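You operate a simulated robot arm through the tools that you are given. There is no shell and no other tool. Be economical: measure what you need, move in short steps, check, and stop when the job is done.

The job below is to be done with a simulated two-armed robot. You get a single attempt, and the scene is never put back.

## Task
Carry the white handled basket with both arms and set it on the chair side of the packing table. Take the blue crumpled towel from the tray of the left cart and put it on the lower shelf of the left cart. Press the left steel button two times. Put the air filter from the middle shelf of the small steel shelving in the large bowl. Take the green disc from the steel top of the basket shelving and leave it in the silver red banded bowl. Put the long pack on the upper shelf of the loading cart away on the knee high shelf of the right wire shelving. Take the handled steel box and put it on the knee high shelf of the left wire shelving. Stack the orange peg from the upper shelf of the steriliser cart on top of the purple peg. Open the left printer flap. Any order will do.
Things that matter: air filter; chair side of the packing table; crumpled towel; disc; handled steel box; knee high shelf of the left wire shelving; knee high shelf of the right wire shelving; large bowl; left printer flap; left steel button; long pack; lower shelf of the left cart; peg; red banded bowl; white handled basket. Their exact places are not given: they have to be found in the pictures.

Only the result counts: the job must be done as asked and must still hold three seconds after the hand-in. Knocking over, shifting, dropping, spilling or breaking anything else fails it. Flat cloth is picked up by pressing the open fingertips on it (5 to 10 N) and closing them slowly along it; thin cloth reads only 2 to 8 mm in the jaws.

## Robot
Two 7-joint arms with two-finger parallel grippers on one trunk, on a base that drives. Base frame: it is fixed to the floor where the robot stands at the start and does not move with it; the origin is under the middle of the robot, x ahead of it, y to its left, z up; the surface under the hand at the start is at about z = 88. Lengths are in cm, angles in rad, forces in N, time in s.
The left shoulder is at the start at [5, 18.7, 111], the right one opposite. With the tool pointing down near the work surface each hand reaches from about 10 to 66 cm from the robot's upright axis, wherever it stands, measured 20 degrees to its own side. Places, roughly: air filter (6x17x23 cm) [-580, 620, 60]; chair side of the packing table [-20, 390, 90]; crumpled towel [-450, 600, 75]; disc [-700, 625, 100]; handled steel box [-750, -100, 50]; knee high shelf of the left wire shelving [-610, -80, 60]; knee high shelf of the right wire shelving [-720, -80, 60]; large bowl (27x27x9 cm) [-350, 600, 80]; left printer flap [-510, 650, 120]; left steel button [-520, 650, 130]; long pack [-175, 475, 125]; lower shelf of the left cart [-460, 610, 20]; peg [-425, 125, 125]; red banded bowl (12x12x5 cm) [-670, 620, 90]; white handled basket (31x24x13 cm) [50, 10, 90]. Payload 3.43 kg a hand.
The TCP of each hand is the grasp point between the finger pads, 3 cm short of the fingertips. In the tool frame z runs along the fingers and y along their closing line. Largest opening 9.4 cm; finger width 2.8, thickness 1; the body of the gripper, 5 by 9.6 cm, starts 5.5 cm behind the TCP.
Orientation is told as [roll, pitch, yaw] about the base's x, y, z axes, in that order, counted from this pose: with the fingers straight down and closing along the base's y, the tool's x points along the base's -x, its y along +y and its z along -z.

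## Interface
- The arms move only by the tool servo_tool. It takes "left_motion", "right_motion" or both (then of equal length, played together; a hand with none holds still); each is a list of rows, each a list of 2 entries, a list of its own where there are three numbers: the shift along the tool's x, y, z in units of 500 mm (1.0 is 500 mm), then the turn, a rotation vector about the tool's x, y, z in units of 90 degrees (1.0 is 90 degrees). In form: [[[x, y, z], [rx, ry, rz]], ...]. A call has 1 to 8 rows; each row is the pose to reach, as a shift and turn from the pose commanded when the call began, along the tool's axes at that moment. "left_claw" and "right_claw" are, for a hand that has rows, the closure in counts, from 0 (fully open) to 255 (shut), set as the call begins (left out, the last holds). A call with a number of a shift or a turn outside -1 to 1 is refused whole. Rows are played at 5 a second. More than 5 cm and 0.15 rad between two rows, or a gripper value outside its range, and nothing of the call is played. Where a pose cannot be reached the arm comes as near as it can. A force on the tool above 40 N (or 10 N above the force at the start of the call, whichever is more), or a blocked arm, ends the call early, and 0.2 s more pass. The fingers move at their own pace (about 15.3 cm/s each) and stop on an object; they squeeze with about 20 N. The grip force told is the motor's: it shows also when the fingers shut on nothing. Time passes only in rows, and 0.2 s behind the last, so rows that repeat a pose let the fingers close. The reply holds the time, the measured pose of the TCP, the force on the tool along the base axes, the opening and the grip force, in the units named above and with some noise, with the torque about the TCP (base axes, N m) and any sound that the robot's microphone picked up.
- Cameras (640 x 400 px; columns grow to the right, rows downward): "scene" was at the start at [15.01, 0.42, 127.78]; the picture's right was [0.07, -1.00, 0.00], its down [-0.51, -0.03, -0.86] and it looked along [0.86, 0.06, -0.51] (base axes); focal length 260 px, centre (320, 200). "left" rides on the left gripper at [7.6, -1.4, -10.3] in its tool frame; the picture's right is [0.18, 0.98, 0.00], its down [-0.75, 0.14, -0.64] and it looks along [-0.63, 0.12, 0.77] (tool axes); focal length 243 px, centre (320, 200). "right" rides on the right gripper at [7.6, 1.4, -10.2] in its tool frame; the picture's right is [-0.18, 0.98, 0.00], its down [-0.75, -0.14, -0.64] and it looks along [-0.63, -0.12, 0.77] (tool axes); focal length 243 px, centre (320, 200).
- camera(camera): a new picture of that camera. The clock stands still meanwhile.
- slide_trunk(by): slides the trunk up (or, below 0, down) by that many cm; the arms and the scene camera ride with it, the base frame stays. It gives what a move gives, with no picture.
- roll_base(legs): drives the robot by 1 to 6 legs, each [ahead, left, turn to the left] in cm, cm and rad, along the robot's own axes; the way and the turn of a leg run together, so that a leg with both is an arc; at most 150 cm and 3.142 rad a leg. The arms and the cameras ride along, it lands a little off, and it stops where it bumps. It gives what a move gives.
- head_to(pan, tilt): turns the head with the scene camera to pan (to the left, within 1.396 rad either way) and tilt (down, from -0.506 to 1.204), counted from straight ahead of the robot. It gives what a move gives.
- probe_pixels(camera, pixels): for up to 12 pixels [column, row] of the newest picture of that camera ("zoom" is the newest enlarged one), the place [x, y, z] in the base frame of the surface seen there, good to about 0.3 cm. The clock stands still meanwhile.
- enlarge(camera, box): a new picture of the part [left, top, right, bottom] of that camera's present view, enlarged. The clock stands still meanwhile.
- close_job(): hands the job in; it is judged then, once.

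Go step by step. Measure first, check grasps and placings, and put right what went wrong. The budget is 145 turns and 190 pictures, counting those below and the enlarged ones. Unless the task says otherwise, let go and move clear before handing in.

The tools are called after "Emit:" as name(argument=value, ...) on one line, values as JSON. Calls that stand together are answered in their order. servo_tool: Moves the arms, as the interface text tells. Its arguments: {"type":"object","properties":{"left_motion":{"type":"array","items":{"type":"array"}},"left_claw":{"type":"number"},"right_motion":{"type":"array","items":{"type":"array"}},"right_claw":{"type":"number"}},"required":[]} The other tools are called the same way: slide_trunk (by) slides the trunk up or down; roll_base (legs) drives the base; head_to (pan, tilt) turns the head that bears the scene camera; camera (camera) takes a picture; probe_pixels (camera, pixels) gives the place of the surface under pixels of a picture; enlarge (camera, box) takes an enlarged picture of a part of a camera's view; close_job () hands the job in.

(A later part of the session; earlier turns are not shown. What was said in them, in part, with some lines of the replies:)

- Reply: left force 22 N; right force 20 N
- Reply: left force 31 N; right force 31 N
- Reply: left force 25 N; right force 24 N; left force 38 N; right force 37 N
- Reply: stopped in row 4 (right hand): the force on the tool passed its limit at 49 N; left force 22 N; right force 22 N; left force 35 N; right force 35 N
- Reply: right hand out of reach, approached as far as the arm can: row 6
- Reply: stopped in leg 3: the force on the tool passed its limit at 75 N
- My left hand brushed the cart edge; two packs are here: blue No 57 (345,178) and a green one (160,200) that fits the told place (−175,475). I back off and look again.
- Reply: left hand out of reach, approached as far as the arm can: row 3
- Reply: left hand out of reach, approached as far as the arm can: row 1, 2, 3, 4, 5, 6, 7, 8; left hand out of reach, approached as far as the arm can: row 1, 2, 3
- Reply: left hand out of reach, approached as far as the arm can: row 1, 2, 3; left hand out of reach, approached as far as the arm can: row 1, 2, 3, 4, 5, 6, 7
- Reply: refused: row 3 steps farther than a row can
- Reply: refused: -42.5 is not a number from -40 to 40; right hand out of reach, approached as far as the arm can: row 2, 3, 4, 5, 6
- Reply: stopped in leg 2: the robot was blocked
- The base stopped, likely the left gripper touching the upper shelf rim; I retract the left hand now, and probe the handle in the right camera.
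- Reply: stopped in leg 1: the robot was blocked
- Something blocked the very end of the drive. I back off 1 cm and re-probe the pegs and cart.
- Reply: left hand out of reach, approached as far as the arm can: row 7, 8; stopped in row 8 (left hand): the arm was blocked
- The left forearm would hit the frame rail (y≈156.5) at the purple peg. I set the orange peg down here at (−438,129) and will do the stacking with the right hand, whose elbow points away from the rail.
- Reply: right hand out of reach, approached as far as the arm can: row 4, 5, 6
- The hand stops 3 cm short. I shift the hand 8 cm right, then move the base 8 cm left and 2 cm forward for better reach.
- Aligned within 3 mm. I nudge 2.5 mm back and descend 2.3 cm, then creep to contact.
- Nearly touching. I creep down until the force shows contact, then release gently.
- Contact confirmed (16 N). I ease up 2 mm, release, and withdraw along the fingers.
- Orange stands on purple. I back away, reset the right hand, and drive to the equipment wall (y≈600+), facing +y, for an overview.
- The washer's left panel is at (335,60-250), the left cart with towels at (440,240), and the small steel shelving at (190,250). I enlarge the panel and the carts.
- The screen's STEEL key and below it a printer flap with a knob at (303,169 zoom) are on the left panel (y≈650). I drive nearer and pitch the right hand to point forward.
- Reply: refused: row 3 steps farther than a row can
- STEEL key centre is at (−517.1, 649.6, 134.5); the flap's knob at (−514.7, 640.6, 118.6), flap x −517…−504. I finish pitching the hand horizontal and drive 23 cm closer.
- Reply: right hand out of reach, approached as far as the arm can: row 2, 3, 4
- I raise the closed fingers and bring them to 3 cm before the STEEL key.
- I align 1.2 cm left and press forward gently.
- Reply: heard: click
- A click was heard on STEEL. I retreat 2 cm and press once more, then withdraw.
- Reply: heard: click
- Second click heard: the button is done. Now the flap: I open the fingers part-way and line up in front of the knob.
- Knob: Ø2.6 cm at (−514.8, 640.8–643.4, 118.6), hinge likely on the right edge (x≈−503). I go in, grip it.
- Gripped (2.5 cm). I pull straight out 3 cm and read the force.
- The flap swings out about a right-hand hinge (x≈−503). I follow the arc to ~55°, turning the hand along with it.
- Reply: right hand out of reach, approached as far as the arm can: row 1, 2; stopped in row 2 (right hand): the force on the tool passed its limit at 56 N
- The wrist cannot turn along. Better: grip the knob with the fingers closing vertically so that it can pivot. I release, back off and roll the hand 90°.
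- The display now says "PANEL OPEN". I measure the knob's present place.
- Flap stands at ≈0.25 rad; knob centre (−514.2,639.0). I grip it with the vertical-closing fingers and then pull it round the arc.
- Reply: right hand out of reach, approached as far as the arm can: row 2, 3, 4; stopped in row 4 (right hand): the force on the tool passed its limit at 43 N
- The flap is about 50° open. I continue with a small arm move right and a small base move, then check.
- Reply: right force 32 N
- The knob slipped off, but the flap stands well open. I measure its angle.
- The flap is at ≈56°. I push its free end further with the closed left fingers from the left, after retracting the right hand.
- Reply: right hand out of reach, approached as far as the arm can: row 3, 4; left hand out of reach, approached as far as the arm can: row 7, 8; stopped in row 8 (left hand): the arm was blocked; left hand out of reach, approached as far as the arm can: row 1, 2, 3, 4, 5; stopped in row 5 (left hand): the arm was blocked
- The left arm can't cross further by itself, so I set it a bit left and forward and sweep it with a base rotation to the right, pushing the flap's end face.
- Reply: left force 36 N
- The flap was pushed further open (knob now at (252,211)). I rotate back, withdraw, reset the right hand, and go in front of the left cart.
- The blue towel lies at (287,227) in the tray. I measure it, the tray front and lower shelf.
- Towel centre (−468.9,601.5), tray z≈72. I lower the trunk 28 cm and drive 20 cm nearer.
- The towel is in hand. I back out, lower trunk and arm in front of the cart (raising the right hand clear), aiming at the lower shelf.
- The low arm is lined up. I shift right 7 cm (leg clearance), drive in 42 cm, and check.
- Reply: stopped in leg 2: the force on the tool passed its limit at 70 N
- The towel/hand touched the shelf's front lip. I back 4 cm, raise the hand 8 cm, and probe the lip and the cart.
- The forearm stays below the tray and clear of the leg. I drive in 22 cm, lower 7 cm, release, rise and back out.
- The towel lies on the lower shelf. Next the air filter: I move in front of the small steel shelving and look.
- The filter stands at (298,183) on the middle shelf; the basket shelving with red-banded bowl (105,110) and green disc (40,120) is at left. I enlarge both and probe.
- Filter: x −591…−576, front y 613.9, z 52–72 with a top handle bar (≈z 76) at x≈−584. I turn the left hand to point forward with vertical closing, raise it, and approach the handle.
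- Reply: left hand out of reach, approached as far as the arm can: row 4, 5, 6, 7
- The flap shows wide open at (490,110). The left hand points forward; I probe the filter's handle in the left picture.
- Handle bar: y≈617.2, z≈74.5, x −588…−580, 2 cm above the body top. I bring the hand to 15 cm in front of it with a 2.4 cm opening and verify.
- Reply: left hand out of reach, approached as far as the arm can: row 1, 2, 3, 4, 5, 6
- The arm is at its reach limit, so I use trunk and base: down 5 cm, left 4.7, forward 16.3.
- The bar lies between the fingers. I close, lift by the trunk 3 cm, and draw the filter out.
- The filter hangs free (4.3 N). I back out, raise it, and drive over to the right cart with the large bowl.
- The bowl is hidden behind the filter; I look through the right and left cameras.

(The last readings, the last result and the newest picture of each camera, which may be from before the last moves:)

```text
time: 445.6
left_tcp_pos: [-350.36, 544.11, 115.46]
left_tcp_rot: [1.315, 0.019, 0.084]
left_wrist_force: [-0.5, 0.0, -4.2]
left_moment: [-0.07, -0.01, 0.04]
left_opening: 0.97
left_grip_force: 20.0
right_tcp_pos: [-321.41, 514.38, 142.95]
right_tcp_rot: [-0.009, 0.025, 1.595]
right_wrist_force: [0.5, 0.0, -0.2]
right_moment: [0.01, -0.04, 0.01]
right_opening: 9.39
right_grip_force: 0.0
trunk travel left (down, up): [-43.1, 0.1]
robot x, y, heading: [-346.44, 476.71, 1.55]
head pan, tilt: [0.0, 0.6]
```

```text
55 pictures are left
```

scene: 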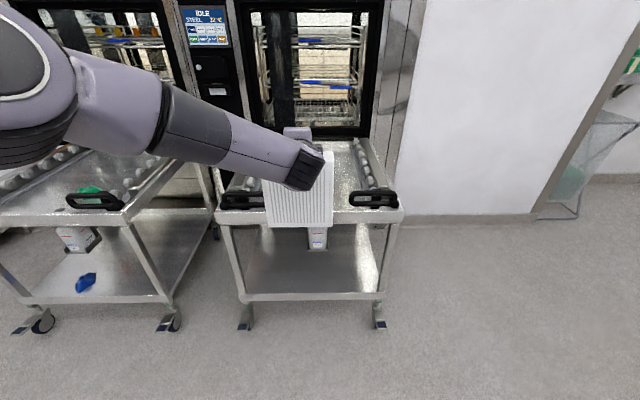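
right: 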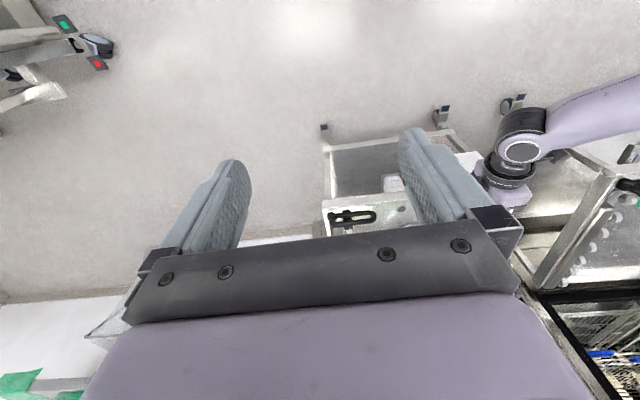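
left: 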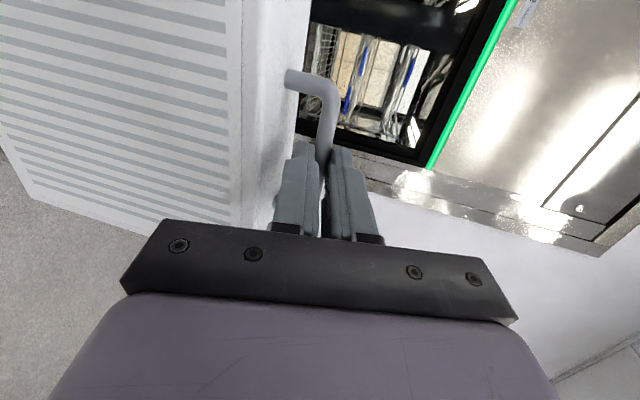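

I raise the filter 20 cm more so that the bowl shows beneath it, drive 20 cm nearer, and probe where the bowl should appear.

Emit:
servo_tool(left_motion=[[[0, 0.09, -0.023], [0, 0, 0]], [[0, 0.18, -0.046], [0, 0, 0]], [[0, 0.27, -0.069], [0, 0, 0]], [[0, 0.36, -0.092], [0, 0, 0]], [[0, 0.39, -0.1], [0, 0, 0]]])

Emit:
roll_base(legs=[[20, 0, 0.015]])

Emit:
camera(camera="scene")

Emit:
probe_pixels(camera="scene", pixels=[[272, 200], [278, 200], [284, 200], [330, 200], [336, 200], [342, 200], [348, 200], [308, 175], [308, 183], [308, 213], [308, 221], [308, 230]])

```text
time: 446.8
left_tcp_pos: [-350.48, 542.02, 132.68]
left_tcp_rot: [1.314, 0.018, 0.083]
left_wrist_force: [-0.4, 0.6, -4.0]
left_moment: [-0.08, -0.01, 0.02]
left_opening: 0.94
left_grip_force: 20.3
left hand out of reach, approached as far as the arm can: row 4, 5
right_tcp_pos: [-321.4, 514.43, 142.85]
right_tcp_rot: [-0.008, 0.028, 1.593]
right_wrist_force: [-0.1, 0.4, 0.4]
right_moment: [-0.01, 0.0, 0.0]
right_opening: 9.4
right_grip_force: 0.0
trunk travel left (down, up): [-43.1, 0.1]
robot x, y, heading: [-346.79, 476.62, 1.559]
head pan, tilt: [0.0, 0.6]
```

```text
time: 448.4
left_tcp_pos: [-351.31, 562.04, 132.63]
left_tcp_rot: [1.314, 0.016, 0.099]
left_wrist_force: [-0.1, -0.1, -3.3]
left_moment: [-0.07, -0.03, -0.01]
left_opening: 0.95
left_grip_force: 20.0
right_tcp_pos: [-321.88, 534.84, 142.95]
right_tcp_rot: [-0.008, 0.027, 1.607]
right_wrist_force: [-0.4, -0.6, -0.6]
right_moment: [0.0, 0.01, 0.03]
right_opening: 9.39
right_grip_force: 0.2
trunk travel left (down, up): [-43.1, 0.1]
robot x, y, heading: [-346.6, 496.71, 1.571]
head pan, tilt: [0.0, 0.6]
```

```text
54 pictures are left
```

scene: 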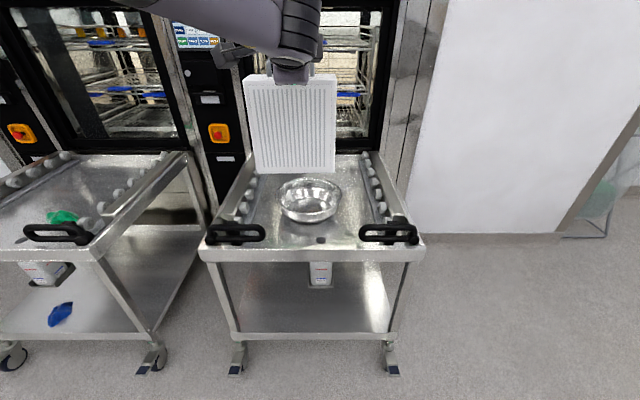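

```text
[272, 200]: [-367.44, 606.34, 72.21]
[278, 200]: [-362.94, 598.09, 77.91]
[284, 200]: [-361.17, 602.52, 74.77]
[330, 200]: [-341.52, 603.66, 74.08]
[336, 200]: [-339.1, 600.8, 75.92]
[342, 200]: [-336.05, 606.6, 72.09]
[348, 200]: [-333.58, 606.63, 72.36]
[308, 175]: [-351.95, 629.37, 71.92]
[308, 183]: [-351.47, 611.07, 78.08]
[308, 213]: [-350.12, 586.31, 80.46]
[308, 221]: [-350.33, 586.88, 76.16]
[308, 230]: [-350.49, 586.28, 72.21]
```

Bowl centre is (−350.8, 599.5), rim z≈81. I drive 35.5 cm ahead and lower the filter into it with the trunk.

Emit:
roll_base(legs=[[35.5, -0.5, 0]])

Emit:
slide_trunk(by=-31)

Emit:
slide_trunk(by=-1.2)

Emit:
slide_trunk(by=-1)

Emit:
camera(camera="scene")

```text
time: 450.7
left_tcp_pos: [-351.16, 598.18, 132.67]
left_tcp_rot: [1.315, 0.017, 0.102]
left_wrist_force: [0.1, 0.3, -3.8]
left_moment: [-0.1, -0.01, -0.04]
left_opening: 0.96
left_grip_force: 20.1
right_tcp_pos: [-321.47, 571.0, 142.89]
right_tcp_rot: [-0.008, 0.024, 1.611]
right_wrist_force: [0.1, -0.1, 0.9]
right_moment: [0.01, -0.02, 0.01]
right_opening: 9.4
right_grip_force: 0.0
trunk travel left (down, up): [-43.1, 0.1]
robot x, y, heading: [-345.51, 532.61, 1.574]
head pan, tilt: [0.0, 0.6]
```

```text
time: 453.8
left_tcp_pos: [-351.08, 598.07, 101.75]
left_tcp_rot: [1.316, 0.018, 0.101]
left_wrist_force: [0.1, -0.3, -3.8]
left_moment: [-0.07, -0.01, 0.03]
left_opening: 0.95
left_grip_force: 19.8
right_tcp_pos: [-321.42, 570.94, 111.91]
right_tcp_rot: [-0.01, 0.024, 1.611]
right_wrist_force: [0.3, 0.2, -0.8]
right_moment: [0.02, -0.02, 0.0]
right_opening: 9.37
right_grip_force: 0.0
trunk travel left (down, up): [-12.1, 31.1]
robot x, y, heading: [-345.77, 532.93, 1.568]
head pan, tilt: [0.0, 0.6]
```

```text
time: 454.4
left_tcp_pos: [-350.98, 598.14, 100.45]
left_tcp_rot: [1.317, 0.017, 0.101]
left_wrist_force: [0.1, 0.1, -3.0]
left_moment: [-0.09, -0.03, -0.01]
left_opening: 0.94
left_grip_force: 20.6
right_tcp_pos: [-321.38, 570.97, 110.65]
right_tcp_rot: [-0.009, 0.024, 1.611]
right_wrist_force: [0.6, 0.3, 0.8]
right_moment: [0.04, -0.03, -0.01]
right_opening: 9.38
right_grip_force: 0.1
trunk travel left (down, up): [-10.9, 32.3]
robot x, y, heading: [-346.01, 532.72, 1.573]
head pan, tilt: [0.0, 0.6]
```

```text
time: 455.0
left_tcp_pos: [-351.08, 597.99, 99.46]
left_tcp_rot: [1.316, 0.017, 0.101]
left_wrist_force: [0.8, -0.8, -3.7]
left_moment: [-0.11, 0.0, 0.01]
left_opening: 0.96
left_grip_force: 19.9
right_tcp_pos: [-321.52, 570.91, 109.79]
right_tcp_rot: [-0.009, 0.024, 1.611]
right_wrist_force: [0.3, 0.4, 0.1]
right_moment: [0.0, 0.0, 0.01]
right_opening: 9.39
right_grip_force: 0.1
trunk travel left (down, up): [-9.9, 33.3]
robot x, y, heading: [-346.13, 532.9, 1.571]
head pan, tilt: [0.0, 0.6]
```

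```text
53 pictures are left
```

scene: 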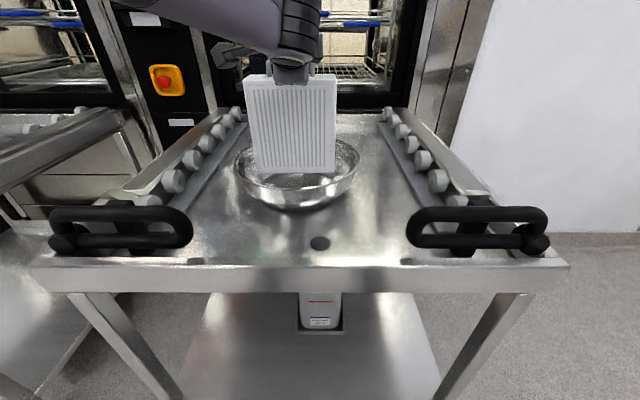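

I lower 1.6 cm more, release, and withdraw straight back along the fingers.

Emit:
slide_trunk(by=-1)

Emit:
slide_trunk(by=-0.6)

Emit:
servo_tool(left_motion=[[[0, 0, 0], [0, 0, 0]], [[0, 0, 0], [0, 0, 0]], [[0, 0, -0.03], [0, 0, 0]], [[0, 0, -0.07], [0, 0, 0]], [[0, 0, -0.13], [0, 0, 0]], [[0, 0, -0.2], [0, 0, 0]]], left_claw=185)

Emit:
camera(camera="scene")

```text
time: 455.6
left_tcp_pos: [-351.17, 598.13, 98.46]
left_tcp_rot: [1.315, 0.016, 0.1]
left_wrist_force: [-0.2, -0.4, -4.0]
left_moment: [-0.13, -0.03, -0.02]
left_opening: 0.93
left_grip_force: 19.3
right_tcp_pos: [-321.47, 570.95, 108.72]
right_tcp_rot: [-0.009, 0.025, 1.61]
right_wrist_force: [-0.2, -0.5, -0.5]
right_moment: [0.01, -0.01, 0.01]
right_opening: 9.42
right_grip_force: 0.1
trunk travel left (down, up): [-8.9, 34.3]
robot x, y, heading: [-345.79, 532.55, 1.57]
head pan, tilt: [0.0, 0.6]
```

```text
time: 456.1
left_tcp_pos: [-351.11, 597.98, 97.76]
left_tcp_rot: [1.317, 0.017, 0.101]
left_wrist_force: [-1.0, -0.6, -3.2]
left_moment: [-0.08, 0.0, -0.03]
left_opening: 0.93
left_grip_force: 19.9
right_tcp_pos: [-321.53, 570.86, 108.11]
right_tcp_rot: [-0.009, 0.024, 1.612]
right_wrist_force: [-0.5, 0.6, -0.4]
right_moment: [-0.02, -0.03, 0.04]
right_opening: 9.39
right_grip_force: 0.2
trunk travel left (down, up): [-8.3, 34.9]
robot x, y, heading: [-345.94, 533.25, 1.574]
head pan, tilt: [0.0, 0.6]
```

```text
time: 457.5
left_tcp_pos: [-350.0, 588.56, 100.59]
left_tcp_rot: [1.319, 0.015, 0.102]
left_wrist_force: [0.7, -0.4, -0.7]
left_moment: [0.1, 0.02, -0.04]
left_opening: 2.7
left_grip_force: 0.4
right_tcp_pos: [-321.57, 570.92, 108.19]
right_tcp_rot: [-0.008, 0.024, 1.612]
right_wrist_force: [0.2, 0.4, -1.0]
right_moment: [0.0, 0.0, 0.02]
right_opening: 9.4
right_grip_force: 0.0
trunk travel left (down, up): [-8.3, 34.9]
robot x, y, heading: [-345.68, 532.61, 1.578]
head pan, tilt: [0.0, 0.6]
```

```text
52 pictures are left
```

scene: 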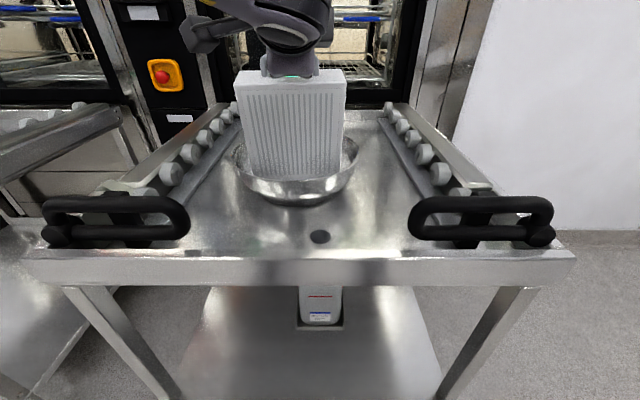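

The filter stands in the bowl leaning on its rim. I back off, check it, reset the left hand, and drive to the basket shelving.

Emit:
roll_base(legs=[[-45, 0, 0]])

Emit:
camera(camera="scene")

Emit:
slide_trunk(by=34)

Emit:
servo_tool(left_motion=[[[0, 0, -0.04], [0.0325, 0.0325, -0.066]], [[0, 0, -0.08], [0.065, 0.065, -0.132]], [[0, 0, -0.12], [0.0975, 0.0975, -0.198]], [[0, 0, -0.16], [0.13, 0.13, -0.264]], [[0, 0, -0.2], [0.1625, 0.1625, -0.33]], [[0, 0, -0.24], [0.195, 0.195, -0.396]], [[0, 0, -0.28], [0.2275, 0.2275, -0.4615]]])

Emit:
servo_tool(left_motion=[[[0, 0, 0], [0.0325, 0.0325, -0.066]], [[0, 0, 0], [0.065, 0.065, -0.132]], [[0, 0, 0], [0.0975, 0.0975, -0.198]], [[0, 0, 0], [0.13, 0.13, -0.264]], [[0, 0, 0], [0.1625, 0.1625, -0.33]], [[0, 0, 0], [0.195, 0.195, -0.396]], [[0, 0, 0], [0.2275, 0.2275, -0.4615]]])

Emit:
roll_base(legs=[[0, 118, 0], [0, 118, 0], [0, 118, 0], [15, 0, 0]])

Emit:
camera(camera="scene")

```text
time: 460.2
left_tcp_pos: [-350.14, 543.21, 100.54]
left_tcp_rot: [1.315, 0.017, 0.108]
left_wrist_force: [-0.1, 0.3, 0.2]
left_moment: [0.02, -0.03, 0.0]
left_opening: 2.6
left_grip_force: 0.1
right_tcp_pos: [-321.47, 525.81, 108.15]
right_tcp_rot: [-0.01, 0.025, 1.617]
right_wrist_force: [-0.2, -0.4, 0.0]
right_moment: [-0.04, 0.02, -0.04]
right_opening: 9.38
right_grip_force: 0.0
trunk travel left (down, up): [-8.3, 34.9]
robot x, y, heading: [-345.54, 488.08, 1.576]
head pan, tilt: [0.0, 0.6]
```

```text
51 pictures are left
```

scene: 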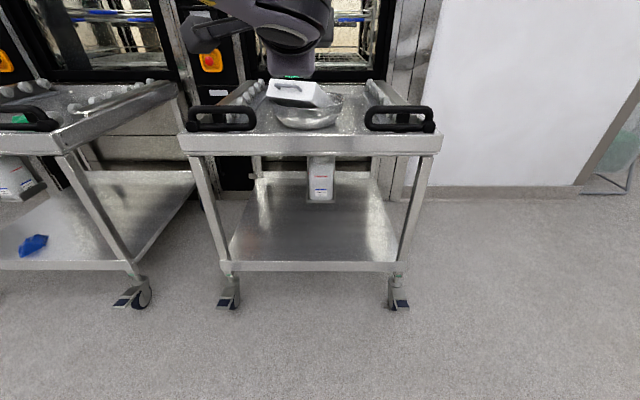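

```text
time: 463.6
left_tcp_pos: [-350.14, 543.28, 134.35]
left_tcp_rot: [1.315, 0.016, 0.105]
left_wrist_force: [0.4, -0.1, 0.7]
left_moment: [0.0, 0.01, 0.0]
left_opening: 2.58
left_grip_force: 0.0
right_tcp_pos: [-321.57, 525.82, 142.22]
right_tcp_rot: [-0.009, 0.024, 1.616]
right_wrist_force: [0.4, -0.2, 0.3]
right_moment: [0.0, 0.0, 0.03]
right_opening: 9.41
right_grip_force: 0.1
trunk travel left (down, up): [-42.3, 0.9]
robot x, y, heading: [-345.53, 487.27, 1.575]
head pan, tilt: [0.0, 0.6]
```

```text
time: 465.2
left_tcp_pos: [-348.6, 529.79, 138.16]
left_tcp_rot: [0.782, -0.448, 0.786]
left_wrist_force: [0.3, -0.1, -0.1]
left_moment: [-0.01, 0.03, 0.01]
left_opening: 2.58
left_grip_force: 0.1
right_tcp_pos: [-321.5, 525.77, 142.15]
right_tcp_rot: [-0.007, 0.024, 1.618]
right_wrist_force: [-0.1, -0.3, 0.5]
right_moment: [-0.01, -0.02, 0.02]
right_opening: 9.39
right_grip_force: 0.0
trunk travel left (down, up): [-42.3, 0.9]
robot x, y, heading: [-345.63, 487.86, 1.576]
head pan, tilt: [0.0, 0.6]
```

```text
time: 466.8
left_tcp_pos: [-348.57, 529.8, 138.1]
left_tcp_rot: [0.017, -0.4, 1.672]
left_wrist_force: [0.1, -0.5, -0.9]
left_moment: [0.03, 0.02, 0.04]
left_opening: 2.58
left_grip_force: 0.0
right_tcp_pos: [-321.43, 525.77, 142.13]
right_tcp_rot: [-0.009, 0.024, 1.615]
right_wrist_force: [-0.1, -0.5, 0.3]
right_moment: [0.0, 0.03, -0.02]
right_opening: 9.42
right_grip_force: 0.0
trunk travel left (down, up): [-42.3, 0.9]
robot x, y, heading: [-345.43, 487.91, 1.571]
head pan, tilt: [0.0, 0.6]
```

```text
time: 498.6
left_tcp_pos: [-698.17, 548.54, 138.05]
left_tcp_rot: [0.019, -0.401, 1.628]
left_wrist_force: [-0.4, 0.2, -0.9]
left_moment: [-0.02, 0.01, 0.01]
left_opening: 2.59
left_grip_force: 0.0
right_tcp_pos: [-671.22, 543.38, 142.05]
right_tcp_rot: [-0.01, 0.025, 1.573]
right_wrist_force: [-0.3, -0.7, -0.2]
right_moment: [-0.01, 0.02, -0.02]
right_opening: 9.42
right_grip_force: 0.0
trunk travel left (down, up): [-42.3, 0.9]
robot x, y, heading: [-696.94, 505.81, 1.537]
head pan, tilt: [0.0, 0.6]
```

```text
50 pictures are left
```

scene: 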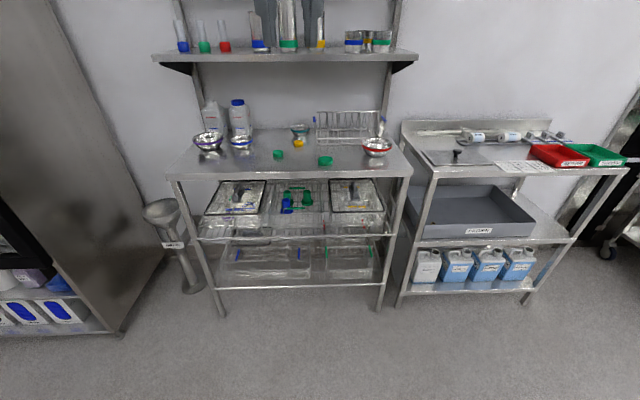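

The filter rests in the bowl. Here two green pieces lie at (278,155) and (325,160), the red-banded bowl at (377,148). I enlarge and probe.

Emit:
enlarge(camera="scene", box=[255, 115, 405, 185])

Emit:
probe_pixels(camera="scene", pixels=[[278, 155], [274, 155], [283, 155], [278, 159], [325, 160], [320, 160], [330, 160], [325, 164], [377, 146], [363, 146], [391, 146], [377, 155]])

```text
4.27 times, centred on (330, 150) of scene
```

zoom: 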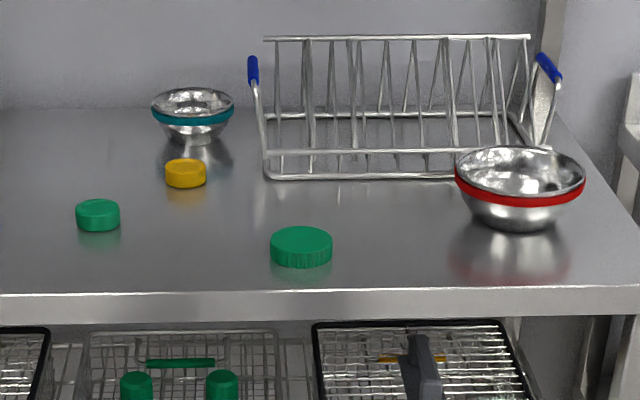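

```text
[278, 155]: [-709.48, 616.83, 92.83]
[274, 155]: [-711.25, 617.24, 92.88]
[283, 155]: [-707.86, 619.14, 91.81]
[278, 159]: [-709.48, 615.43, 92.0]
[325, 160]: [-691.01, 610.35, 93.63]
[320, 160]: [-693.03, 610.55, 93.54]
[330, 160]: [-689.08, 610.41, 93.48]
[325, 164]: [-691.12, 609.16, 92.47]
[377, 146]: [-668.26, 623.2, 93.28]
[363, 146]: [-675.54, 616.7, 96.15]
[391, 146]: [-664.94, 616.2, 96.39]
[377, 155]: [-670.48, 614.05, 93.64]
```

A small green disc A (−709.5,618; same shape as the yellow one) and a larger ribbed green piece B (−691,612). I drive up, lower the trunk, and take closer pictures of both.

Emit:
servo_tool(left_motion=[[[0.08, 0.02, -0.04], [0, 0, 0]], [[0.16, 0.04, -0.08], [0, 0, 0]], [[0.24, 0.06, -0.12], [0, 0, 0]]])

Emit:
roll_base(legs=[[45, 27, 0.034]])

Emit:
slide_trunk(by=-35)

Emit:
head_to(pan=-0.35, tilt=0.25)

Emit:
camera(camera="scene")

Emit:
enlarge(camera="scene", box=[220, 120, 480, 280])

Emit:
camera(camera="right")

```text
time: 499.4
left_tcp_pos: [-700.25, 537.44, 139.06]
left_tcp_rot: [-0.002, -0.399, 1.67]
left_wrist_force: [0.5, 0.2, 1.4]
left_moment: [-0.18, -0.06, 0.03]
left_opening: 2.56
left_grip_force: 0.1
right_tcp_pos: [-671.22, 543.32, 142.16]
right_tcp_rot: [-0.008, 0.023, 1.573]
right_wrist_force: [-0.5, 0.5, 0.0]
right_moment: [0.01, -0.02, 0.03]
right_opening: 9.4
right_grip_force: 0.0
trunk travel left (down, up): [-42.3, 0.9]
robot x, y, heading: [-697.16, 506.01, 1.534]
head pan, tilt: [0.0, 0.6]
stopped in row 3 (left hand): the force on the tool passed its limit at 75 N (the readings are from after the stop); the commanded pose is now the measured one
```

```text
time: 502.4
left_tcp_pos: [-727.54, 583.84, 139.0]
left_tcp_rot: [0.0, -0.397, 1.702]
left_wrist_force: [-0.6, 3.7, 3.3]
left_moment: [-0.58, -0.07, 0.05]
left_opening: 2.59
left_grip_force: 0.0
right_tcp_pos: [-698.61, 590.61, 142.24]
right_tcp_rot: [-0.008, 0.024, 1.607]
right_wrist_force: [0.3, 0.8, 0.5]
right_moment: [0.01, 0.0, -0.02]
right_opening: 9.41
right_grip_force: 0.0
trunk travel left (down, up): [-42.3, 0.9]
robot x, y, heading: [-723.63, 552.41, 1.565]
head pan, tilt: [0.0, 0.6]
```

```text
time: 505.9
left_tcp_pos: [-727.54, 583.63, 103.93]
left_tcp_rot: [-0.001, -0.397, 1.702]
left_wrist_force: [0.4, 2.4, 1.6]
left_moment: [-0.4, -0.05, 0.07]
left_opening: 2.57
left_grip_force: 0.0
right_tcp_pos: [-698.63, 590.63, 107.23]
right_tcp_rot: [-0.008, 0.024, 1.607]
right_wrist_force: [0.1, -0.3, 0.7]
right_moment: [-0.03, 0.0, -0.01]
right_opening: 9.4
right_grip_force: 0.0
trunk travel left (down, up): [-7.3, 35.9]
robot x, y, heading: [-722.92, 552.25, 1.57]
head pan, tilt: [0.0, 0.6]
```

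```text
time: 506.7
left_tcp_pos: [-727.35, 584.05, 104.43]
left_tcp_rot: [-0.036, -0.392, 1.746]
left_wrist_force: [56.5, 34.0, 79.2]
left_moment: [-11.79, 1.17, 7.88]
left_opening: 2.6
left_grip_force: 0.0
right_tcp_pos: [-698.6, 590.5, 107.11]
right_tcp_rot: [-0.009, 0.026, 1.605]
right_wrist_force: [0.3, 0.1, -0.5]
right_moment: [-0.03, 0.02, -0.01]
right_opening: 9.39
right_grip_force: 0.0
trunk travel left (down, up): [-7.3, 35.9]
robot x, y, heading: [-723.17, 552.33, 1.566]
head pan, tilt: [-0.351, 0.25]
```

```text
48 pictures are left
```

scene: 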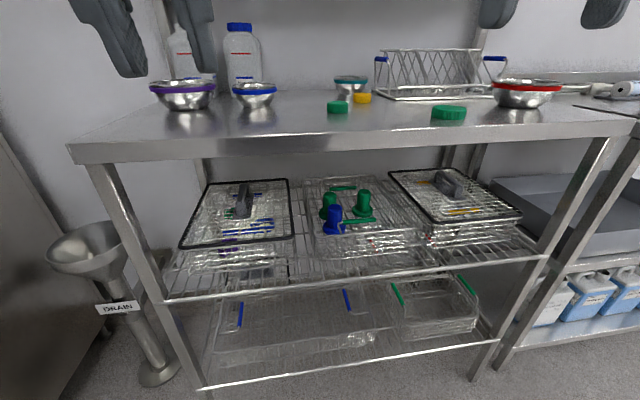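

```text
2.46 times, centred on (350, 200) of scene
```

zoom: 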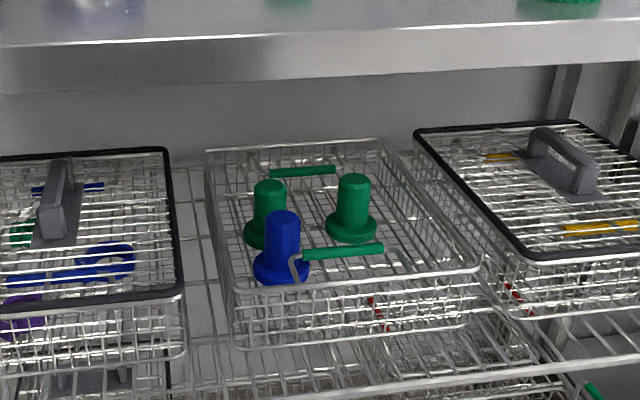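

```text
46 pictures are left
```

right: 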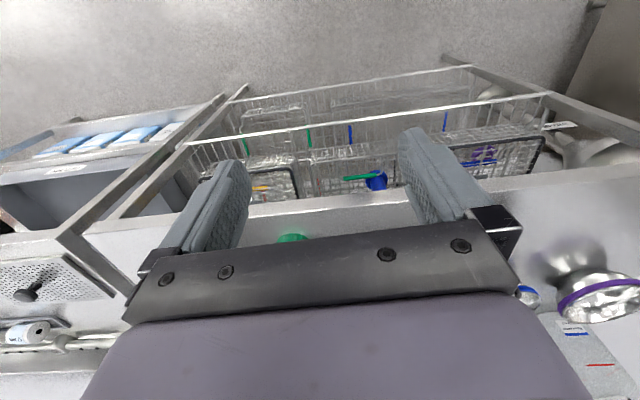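

Both green pieces are visible at (338,107) and (447,112), and my left arm is leaning on the head. I relieve that arm and take a sharp close-up with probes.

Emit:
servo_tool(left_motion=[[[-0.07, 0, 0.03], [0, 0, 0]], [[-0.12, 0, 0.05], [0, 0, 0]]])

Emit:
enlarge(camera="scene", box=[320, 80, 480, 130])

Emit:
probe_pixels(camera="scene", pixels=[[338, 109], [330, 109], [345, 109], [338, 102], [447, 114], [432, 112], [463, 112], [449, 106], [525, 88], [496, 88], [558, 88], [527, 106]])

```text
time: 507.3
left_tcp_pos: [-728.39, 590.24, 103.87]
left_tcp_rot: [0.003, -0.399, 1.698]
left_wrist_force: [0.2, -0.3, 0.3]
left_moment: [0.0, 0.02, 0.01]
left_opening: 2.59
left_grip_force: 0.0
right_tcp_pos: [-698.58, 590.57, 107.12]
right_tcp_rot: [-0.009, 0.025, 1.608]
right_wrist_force: [0.1, -0.5, 0.3]
right_moment: [-0.05, 0.03, -0.01]
right_opening: 9.42
right_grip_force: 0.0
trunk travel left (down, up): [-7.3, 35.9]
robot x, y, heading: [-722.59, 552.68, 1.571]
head pan, tilt: [-0.351, 0.25]
```

```text
4.00 times, centred on (400, 105) of scene
```

zoom: 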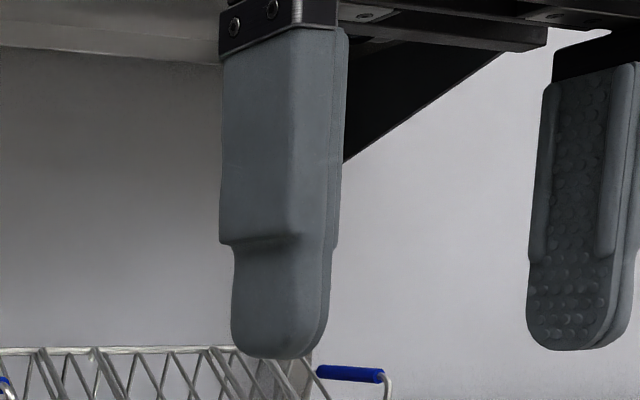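

```text
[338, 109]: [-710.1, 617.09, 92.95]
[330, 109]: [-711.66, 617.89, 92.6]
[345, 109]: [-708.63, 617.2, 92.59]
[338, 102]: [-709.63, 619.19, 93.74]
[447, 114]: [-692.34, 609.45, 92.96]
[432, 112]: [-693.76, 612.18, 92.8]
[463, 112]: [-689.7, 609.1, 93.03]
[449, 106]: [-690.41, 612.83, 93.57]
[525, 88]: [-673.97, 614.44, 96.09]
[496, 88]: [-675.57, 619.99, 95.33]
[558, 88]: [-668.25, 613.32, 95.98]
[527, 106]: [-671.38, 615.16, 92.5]
```

A matches the yellow disc's kind and the told place, so A at (−710,618.9) is the green disc. I drive 9 cm forward, go over it, descend, grip and lift.

Emit:
roll_base(legs=[[9, 0, 0]])

Emit:
servo_tool(right_motion=[[[-0.079, 0.043, 0], [0, 0, 0]], [[-0.158, 0.086, 0], [0, 0, 0]], [[-0.237, 0.129, 0], [0, 0, 0]], [[-0.316, 0.171, 0], [0, 0, 0]], [[-0.394, 0.214, 0], [0, 0, 0]], [[-0.394, 0.214, 0], [0, 0, 0]]], right_claw=60)

Emit:
head_to(pan=-0.15, tilt=0.3)

Emit:
camera(camera="right")

Emit:
camera(camera="scene")

```text
time: 508.4
left_tcp_pos: [-728.35, 599.39, 104.06]
left_tcp_rot: [-0.002, -0.399, 1.703]
left_wrist_force: [-0.2, -0.8, 0.0]
left_moment: [-0.05, 0.02, 0.0]
left_opening: 2.6
left_grip_force: 0.1
right_tcp_pos: [-698.64, 599.63, 107.21]
right_tcp_rot: [-0.01, 0.025, 1.609]
right_wrist_force: [0.2, -0.1, -0.8]
right_moment: [0.0, 0.0, -0.02]
right_opening: 9.4
right_grip_force: 0.1
trunk travel left (down, up): [-7.3, 35.9]
robot x, y, heading: [-722.79, 561.43, 1.57]
head pan, tilt: [-0.351, 0.25]
```

```text
time: 509.8
left_tcp_pos: [-728.34, 599.29, 104.08]
left_tcp_rot: [-0.002, -0.398, 1.702]
left_wrist_force: [0.1, 0.5, -0.1]
left_moment: [-0.03, -0.02, 0.0]
left_opening: 2.59
left_grip_force: 0.3
right_tcp_pos: [-708.14, 613.19, 99.6]
right_tcp_rot: [-0.008, 0.023, 1.607]
right_wrist_force: [-0.6, 0.3, 0.2]
right_moment: [0.01, -0.01, 0.01]
right_opening: 7.18
right_grip_force: 0.0
right hand out of reach, approached as far as the arm can: row 1, 2, 3, 4, 5, 6
trunk travel left (down, up): [-7.3, 35.9]
robot x, y, heading: [-723.01, 561.75, 1.567]
head pan, tilt: [-0.351, 0.25]
```

```text
time: 510.5
left_tcp_pos: [-728.2, 599.27, 104.06]
left_tcp_rot: [-0.001, -0.4, 1.702]
left_wrist_force: [0.1, 0.3, 0.3]
left_moment: [-0.03, -0.01, 0.01]
left_opening: 2.61
left_grip_force: 0.0
right_tcp_pos: [-708.22, 613.12, 99.64]
right_tcp_rot: [-0.008, 0.022, 1.608]
right_wrist_force: [-0.9, 0.1, 0.3]
right_moment: [0.02, -0.02, -0.02]
right_opening: 7.21
right_grip_force: 0.0
trunk travel left (down, up): [-7.3, 35.9]
robot x, y, heading: [-723.02, 561.79, 1.567]
head pan, tilt: [-0.15, 0.3]
```

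```text
44 pictures are left
```

right: 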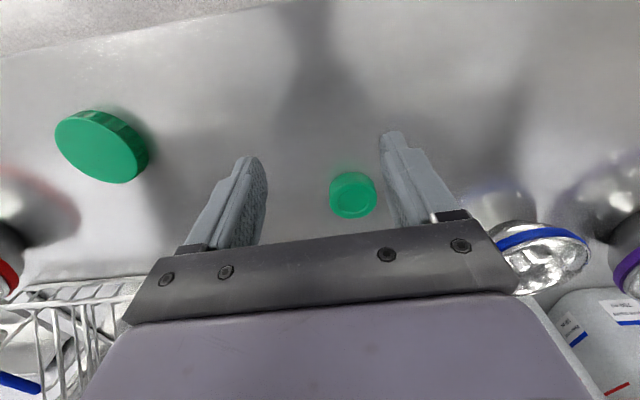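

```text
43 pictures are left
5 turns are left
```

scene: 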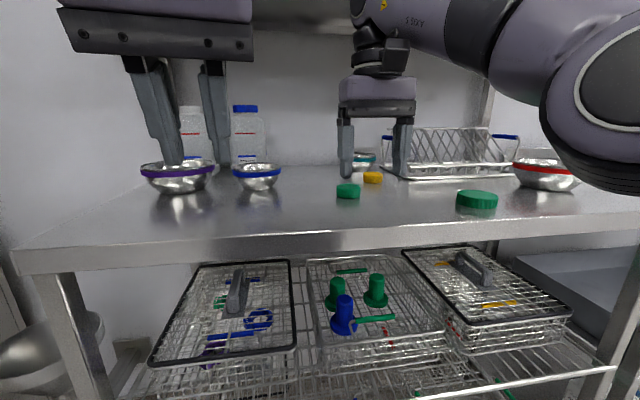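

Only 5 turns remain. I take a sharp close-up of the three pieces while moving the base 5.8 cm forward for reach.

Emit:
enlarge(camera="scene", box=[325, 160, 415, 210])

Emit:
enlarge(camera="scene", box=[430, 170, 520, 220])

Emit:
probe_pixels(camera="right", pixels=[[352, 195], [332, 195], [374, 195], [352, 174], [352, 215], [100, 145], [58, 140], [145, 160], [98, 112], [112, 182]])

Emit:
roll_base(legs=[[5.8, 0, 0]])

Emit:
enlarge(camera="right", box=[0, 80, 480, 280])

```text
7.11 times, centred on (370, 185) of scene
```

zoom: 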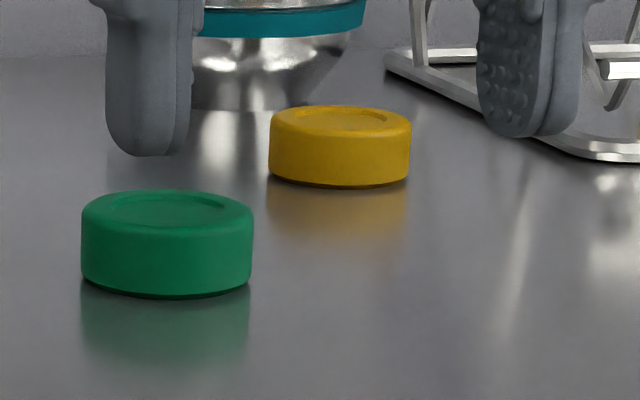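

```text
7.11 times, centred on (475, 195) of scene
```

zoom: 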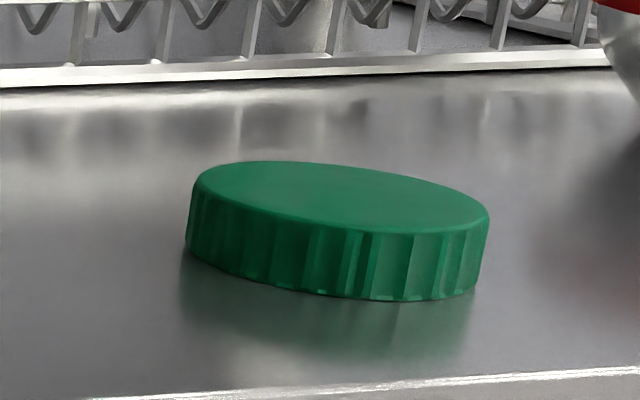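

```text
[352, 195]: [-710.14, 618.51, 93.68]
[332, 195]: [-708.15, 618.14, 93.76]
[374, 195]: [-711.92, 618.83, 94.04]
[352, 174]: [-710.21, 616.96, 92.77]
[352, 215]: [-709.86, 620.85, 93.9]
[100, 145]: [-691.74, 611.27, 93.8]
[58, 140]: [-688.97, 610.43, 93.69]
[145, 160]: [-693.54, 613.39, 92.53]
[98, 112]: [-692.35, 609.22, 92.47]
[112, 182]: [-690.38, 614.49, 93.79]
```

```text
time: 511.5
left_tcp_pos: [-728.17, 605.19, 104.13]
left_tcp_rot: [-0.003, -0.401, 1.701]
left_wrist_force: [-1.0, -1.2, -0.1]
left_moment: [0.01, -0.02, 0.03]
left_opening: 2.6
left_grip_force: 0.0
right_tcp_pos: [-708.11, 618.89, 99.59]
right_tcp_rot: [-0.01, 0.022, 1.606]
right_wrist_force: [0.0, -0.6, 0.3]
right_moment: [-0.04, 0.03, -0.02]
right_opening: 7.17
right_grip_force: 0.1
trunk travel left (down, up): [-7.3, 35.9]
robot x, y, heading: [-722.89, 567.79, 1.564]
head pan, tilt: [-0.15, 0.3]
```

```text
1.33 times, centred on (240, 180) of right
4 turns are left
```

zoom: 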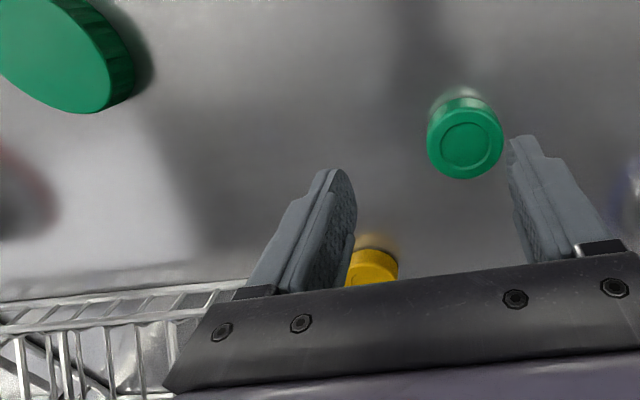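

A and the yellow piece are the same kind of disc, B is a ribbed lid: A it is, centred at (−710.05,619). I shift 1.95 cm left, descend, grip, lift by trunk, and carry it over the red-banded bowl (−670.3,619.8).

Emit:
roll_base(legs=[[0, 1.95, 0]])

Emit:
servo_tool(right_motion=[[[0, 0, 0.045], [0, 0, 0]], [[0, 0, 0.08], [0, 0, 0]], [[0, 0, 0.09], [0, 0, 0]], [[0, 0, 0.09], [0, 0, 0]]])

Emit:
servo_tool(right_motion=[[[0, 0, 0], [0, 0, 0]], [[0, 0, 0], [0, 0, 0]], [[0, 0, 0], [0, 0, 0]], [[0, 0, 0], [0, 0, 0]]], right_claw=255)

Emit:
slide_trunk(by=12)

Emit:
roll_base(legs=[[0.8, -39.7, 0]])

Emit:
head_to(pan=-0.3, tilt=0.45)

Emit:
camera(camera="right")

Emit:
probe_pixels(camera="right", pixels=[[280, 200], [340, 200], [310, 150], [310, 180], [260, 170], [370, 170], [240, 130], [390, 130], [310, 110], [310, 220], [220, 200], [420, 200]])

Emit:
camera(camera="scene")

```text
time: 512.4
left_tcp_pos: [-730.18, 605.07, 104.14]
left_tcp_rot: [-0.002, -0.399, 1.701]
left_wrist_force: [0.0, 0.6, 0.4]
left_moment: [0.0, 0.01, 0.01]
left_opening: 2.59
left_grip_force: 0.1
right_tcp_pos: [-710.01, 618.85, 99.64]
right_tcp_rot: [-0.009, 0.023, 1.606]
right_wrist_force: [-0.4, -0.6, -0.6]
right_moment: [-0.01, 0.02, 0.02]
right_opening: 7.17
right_grip_force: 0.2
trunk travel left (down, up): [-7.3, 35.9]
robot x, y, heading: [-724.96, 567.35, 1.562]
head pan, tilt: [-0.15, 0.3]
```

```text
time: 513.4
left_tcp_pos: [-730.19, 605.0, 104.02]
left_tcp_rot: [-0.003, -0.399, 1.7]
left_wrist_force: [0.0, -0.3, -0.4]
left_moment: [-0.01, -0.02, -0.03]
left_opening: 2.59
left_grip_force: 0.2
right_tcp_pos: [-710.07, 618.76, 95.09]
right_tcp_rot: [-0.009, 0.022, 1.604]
right_wrist_force: [1.1, 0.2, -0.5]
right_moment: [-0.02, 0.01, -0.02]
right_opening: 7.15
right_grip_force: 0.1
trunk travel left (down, up): [-7.3, 35.9]
robot x, y, heading: [-725.02, 567.65, 1.565]
head pan, tilt: [-0.15, 0.3]
```

```text
time: 514.4
left_tcp_pos: [-730.1, 605.13, 104.1]
left_tcp_rot: [-0.003, -0.399, 1.699]
left_wrist_force: [-0.4, -0.2, -0.6]
left_moment: [0.01, -0.01, 0.02]
left_opening: 2.62
left_grip_force: 0.0
right_tcp_pos: [-710.12, 618.75, 95.04]
right_tcp_rot: [-0.008, 0.023, 1.606]
right_wrist_force: [-0.1, -0.8, -0.8]
right_moment: [0.0, 0.03, 0.0]
right_opening: 4.07
right_grip_force: 20.3
trunk travel left (down, up): [-7.3, 35.9]
robot x, y, heading: [-725.33, 567.46, 1.569]
head pan, tilt: [-0.15, 0.3]
```

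```text
time: 515.9
left_tcp_pos: [-729.96, 604.98, 116.21]
left_tcp_rot: [0.001, -0.401, 1.702]
left_wrist_force: [0.3, -0.2, 0.4]
left_moment: [0.01, -0.01, -0.01]
left_opening: 2.57
left_grip_force: 0.1
right_tcp_pos: [-710.1, 618.61, 106.66]
right_tcp_rot: [-0.009, 0.029, 1.609]
right_wrist_force: [0.0, -0.3, -0.2]
right_moment: [-0.02, 0.01, 0.02]
right_opening: 4.08
right_grip_force: 19.6
trunk travel left (down, up): [-19.3, 23.9]
robot x, y, heading: [-725.05, 567.19, 1.564]
head pan, tilt: [-0.15, 0.3]
```

```text
time: 517.8
left_tcp_pos: [-717.9, 604.97, 116.2]
left_tcp_rot: [-0.001, -0.402, 1.699]
left_wrist_force: [-0.4, -0.5, -0.1]
left_moment: [-0.03, 0.01, 0.02]
left_opening: 2.61
left_grip_force: 0.1
right_tcp_pos: [-697.98, 618.48, 107.18]
right_tcp_rot: [-0.011, 0.023, 1.613]
right_wrist_force: [-0.6, 0.1, -0.1]
right_moment: [0.0, -0.01, -0.02]
right_opening: 4.07
right_grip_force: 20.1
trunk travel left (down, up): [-19.3, 23.9]
robot x, y, heading: [-712.83, 567.45, 1.568]
head pan, tilt: [-0.15, 0.3]
stopped in leg 1: the robot was blocked; the commanded pose is now the measured one
```

```text
time: 518.5
left_tcp_pos: [-717.91, 604.88, 116.24]
left_tcp_rot: [0.0, -0.404, 1.698]
left_wrist_force: [-0.5, 0.6, 0.0]
left_moment: [0.02, -0.02, 0.02]
left_opening: 2.6
left_grip_force: 0.2
right_tcp_pos: [-697.91, 618.45, 107.19]
right_tcp_rot: [-0.009, 0.022, 1.613]
right_wrist_force: [-1.1, 0.0, 0.0]
right_moment: [0.01, 0.01, -0.01]
right_opening: 4.06
right_grip_force: 20.3
trunk travel left (down, up): [-19.3, 23.9]
robot x, y, heading: [-712.83, 567.43, 1.566]
head pan, tilt: [-0.3, 0.45]
```

```text
39 pictures are left
```

right: 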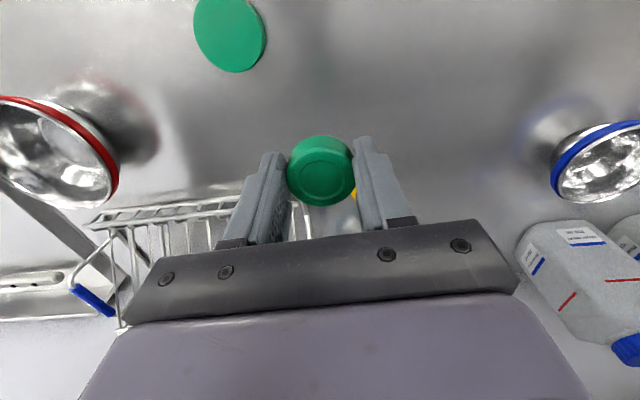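

```text
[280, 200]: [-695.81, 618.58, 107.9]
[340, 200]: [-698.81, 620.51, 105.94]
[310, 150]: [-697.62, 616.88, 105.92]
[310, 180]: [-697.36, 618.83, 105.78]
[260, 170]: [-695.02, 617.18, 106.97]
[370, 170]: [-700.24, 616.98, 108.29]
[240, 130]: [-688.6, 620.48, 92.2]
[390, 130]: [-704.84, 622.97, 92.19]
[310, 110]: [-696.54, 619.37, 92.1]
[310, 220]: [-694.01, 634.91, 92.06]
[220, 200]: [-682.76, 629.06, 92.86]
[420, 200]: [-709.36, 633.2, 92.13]
```

```text
38 pictures are left
3 turns are left
```

scene: 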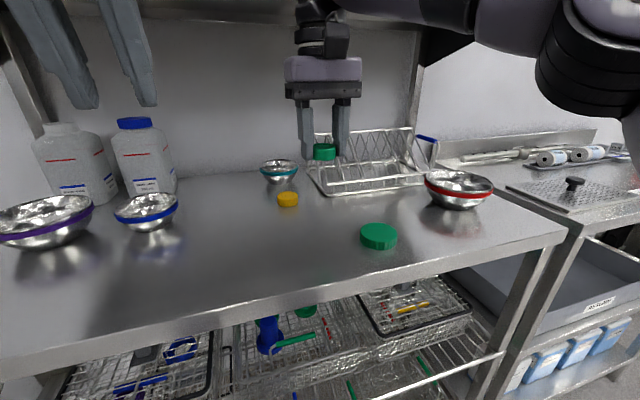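

Something overhead (upper-shelf bracket near the raised wrist) blocked the sideways drive. I lower 5.5 cm, back off 8 cm, go right, then forward over the bowl, and verify.

Emit:
slide_trunk(by=-5.5)

Emit:
roll_base(legs=[[-9, 0, 0], [0, -27.6, 0], [10.2, 0, 0]])

Emit:
camera(camera="right")

Emit:
probe_pixels(camera="right", pixels=[[250, 150], [380, 150], [310, 110], [230, 180], [400, 180], [270, 120], [350, 120], [310, 90], [240, 120], [390, 120], [310, 215], [310, 70]])

Emit:
camera(camera="scene")

```text
time: 519.5
left_tcp_pos: [-717.97, 605.28, 110.52]
left_tcp_rot: [-0.002, -0.4, 1.702]
left_wrist_force: [0.6, 0.4, 0.5]
left_moment: [-0.01, 0.0, -0.02]
left_opening: 2.59
left_grip_force: 0.0
right_tcp_pos: [-698.14, 618.87, 101.53]
right_tcp_rot: [-0.014, 0.024, 1.614]
right_wrist_force: [1.0, 0.1, -0.3]
right_moment: [0.0, 0.03, 0.03]
right_opening: 4.07
right_grip_force: 20.2
trunk travel left (down, up): [-13.8, 29.4]
robot x, y, heading: [-712.5, 567.62, 1.573]
head pan, tilt: [-0.3, 0.45]
```

```text
time: 523.9
left_tcp_pos: [-690.81, 606.1, 110.63]
left_tcp_rot: [-0.001, -0.397, 1.701]
left_wrist_force: [-1.0, 0.1, 0.1]
left_moment: [0.01, -0.01, -0.02]
left_opening: 2.58
left_grip_force: 0.1
right_tcp_pos: [-671.03, 619.74, 101.49]
right_tcp_rot: [-0.012, 0.025, 1.614]
right_wrist_force: [0.0, -0.5, 0.0]
right_moment: [-0.01, -0.02, 0.0]
right_opening: 4.07
right_grip_force: 20.3
trunk travel left (down, up): [-13.8, 29.4]
robot x, y, heading: [-685.63, 568.34, 1.572]
head pan, tilt: [-0.3, 0.45]
```

```text
37 pictures are left
```

right: 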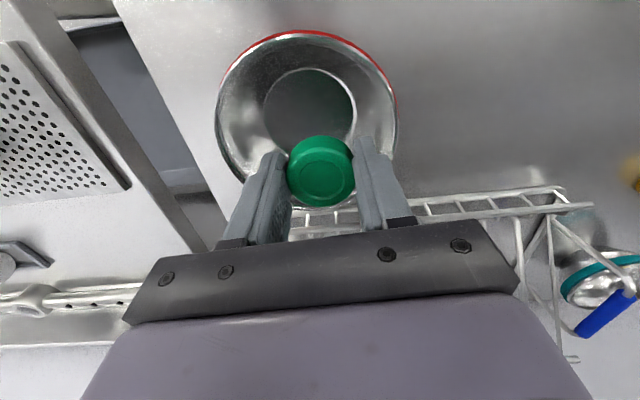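

```text
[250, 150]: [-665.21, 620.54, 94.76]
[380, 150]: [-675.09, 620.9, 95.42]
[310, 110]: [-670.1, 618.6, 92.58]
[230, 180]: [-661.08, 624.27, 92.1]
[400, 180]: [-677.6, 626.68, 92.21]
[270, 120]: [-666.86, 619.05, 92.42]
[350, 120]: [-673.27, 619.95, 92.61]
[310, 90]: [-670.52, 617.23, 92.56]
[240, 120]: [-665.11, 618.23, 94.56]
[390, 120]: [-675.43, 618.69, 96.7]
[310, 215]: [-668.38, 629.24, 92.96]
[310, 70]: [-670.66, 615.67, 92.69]
```

```text
36 pictures are left
2 turns are left
```

scene: 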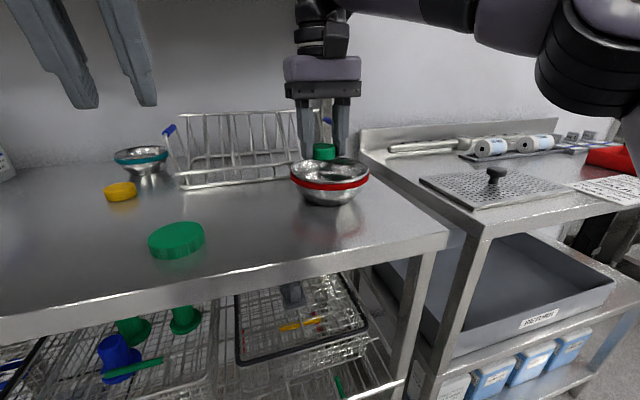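

The disc is centred over the bowl (TCP 0.8 cm off its centre). I center, lower 3.8 cm, release gently, rise and back away.

Emit:
servo_tool(right_motion=[[[0.014, -0.014, 0.03], [0, 0, 0]], [[0.014, -0.014, 0.06], [0, 0, 0]], [[0.014, -0.014, 0.076], [0, 0, 0]], [[0.014, -0.014, 0.076], [0, 0, 0]]])

Emit:
servo_tool(right_motion=[[[0, 0, 0], [0, 0, 0]], [[0, 0, 0], [0, 0, 0]], [[0, 0, 0], [0, 0, 0]]], right_claw=115)

Emit:
slide_trunk(by=5)

Emit:
roll_base(legs=[[-30, 0, 0]])

Emit:
camera(camera="scene")

```text
time: 524.9
left_tcp_pos: [-690.85, 606.06, 110.67]
left_tcp_rot: [0.0, -0.4, 1.702]
left_wrist_force: [0.1, -0.6, -0.7]
left_moment: [0.01, 0.03, 0.02]
left_opening: 2.58
left_grip_force: 0.1
right_tcp_pos: [-670.13, 618.92, 97.69]
right_tcp_rot: [-0.014, 0.025, 1.614]
right_wrist_force: [-0.8, 0.6, 0.1]
right_moment: [-0.02, 0.02, 0.0]
right_opening: 4.06
right_grip_force: 19.9
trunk travel left (down, up): [-13.8, 29.4]
robot x, y, heading: [-685.66, 568.6, 1.569]
head pan, tilt: [-0.3, 0.45]
```

```text
time: 525.7
left_tcp_pos: [-690.73, 606.15, 110.58]
left_tcp_rot: [-0.001, -0.4, 1.703]
left_wrist_force: [-0.4, 0.7, 0.8]
left_moment: [-0.02, 0.02, 0.01]
left_opening: 2.61
left_grip_force: 0.2
right_tcp_pos: [-670.17, 619.03, 97.7]
right_tcp_rot: [-0.012, 0.025, 1.614]
right_wrist_force: [0.2, -0.8, -0.2]
right_moment: [0.0, 0.01, 0.0]
right_opening: 5.16
right_grip_force: 0.1
trunk travel left (down, up): [-13.8, 29.4]
robot x, y, heading: [-685.55, 568.8, 1.566]
head pan, tilt: [-0.3, 0.45]
```

```text
time: 526.6
left_tcp_pos: [-690.84, 606.22, 115.64]
left_tcp_rot: [-0.003, -0.398, 1.703]
left_wrist_force: [0.0, -0.2, 0.3]
left_moment: [0.02, -0.01, -0.01]
left_opening: 2.57
left_grip_force: 0.2
right_tcp_pos: [-670.24, 618.86, 102.71]
right_tcp_rot: [-0.015, 0.024, 1.614]
right_wrist_force: [-0.8, 0.1, 0.5]
right_moment: [-0.01, -0.02, 0.0]
right_opening: 5.18
right_grip_force: 0.0
trunk travel left (down, up): [-18.8, 24.4]
robot x, y, heading: [-685.81, 568.52, 1.571]
head pan, tilt: [-0.3, 0.45]
```

```text
time: 528.7
left_tcp_pos: [-690.98, 575.54, 115.53]
left_tcp_rot: [-0.004, -0.4, 1.704]
left_wrist_force: [-0.1, 0.3, 0.5]
left_moment: [0.03, 0.02, -0.01]
left_opening: 2.6
left_grip_force: 0.0
right_tcp_pos: [-670.4, 588.19, 102.72]
right_tcp_rot: [-0.012, 0.024, 1.615]
right_wrist_force: [-0.2, -0.2, -0.1]
right_moment: [0.01, 0.02, 0.01]
right_opening: 5.17
right_grip_force: 0.0
trunk travel left (down, up): [-18.8, 24.4]
robot x, y, heading: [-685.27, 537.92, 1.57]
head pan, tilt: [-0.3, 0.45]
```

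```text
35 pictures are left
1 turns are left
```

scene: 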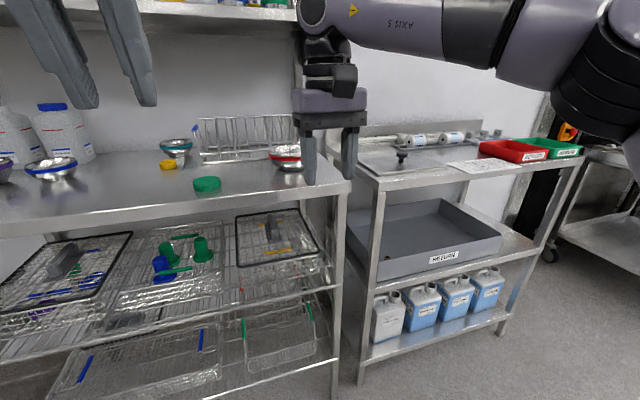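

All nine parts have been attempted and both hands are empty and clear: I saw the basket, towel, pack, box, pegs and filter in place after letting go, the STEEL key clicked twice and the flap was pushed past 56°, but the disc inside the red-banded bowl (285,155) is hidden from view and I picked between two green pieces by likeness; along the way I bumped the carts and a shelf a few times and never saw them move.

Emit:
close_job()

```text
The job is handed in.
```

I attempted all nine parts and handed the job in with both hands empty and clear. Two results are not fully confirmed.

- **Basket:** it stands on the packing table beside the tray near the chair. It sits about 14 cm from the rough place you gave, because the tray was in the way.
- **Long pack and steel box:** both rest on their knee-high shelves.
- **Pegs:** the orange peg stands on the purple one.
- **Button:** the left STEEL key clicked twice.
- **Flap:** I measured the left printer flap at about 56° open and then pushed it further. The panel reads "PANEL OPEN".
- **Towel:** the blue towel lies on the lower shelf of the left cart.
- **Filter:** the air filter is in the large bowl, leaning on its rim.
- **Disc (uncertain):** I released it over the red banded bowl but could not see it inside afterwards. There were two green pieces on the steel top. I took the one of the same kind as the yellow disc, because the other looked like a ribbed lid.

My hands, arms or base touched the loading cart, the steriliser cart, the right wire shelving, the left cart's lower shelf and the basket shelving a few times. I re-measured the pegs, one box on the wire shelving and the left cart afterwards and they had not moved. I did not re-measure the loading cart or the basket shelving.
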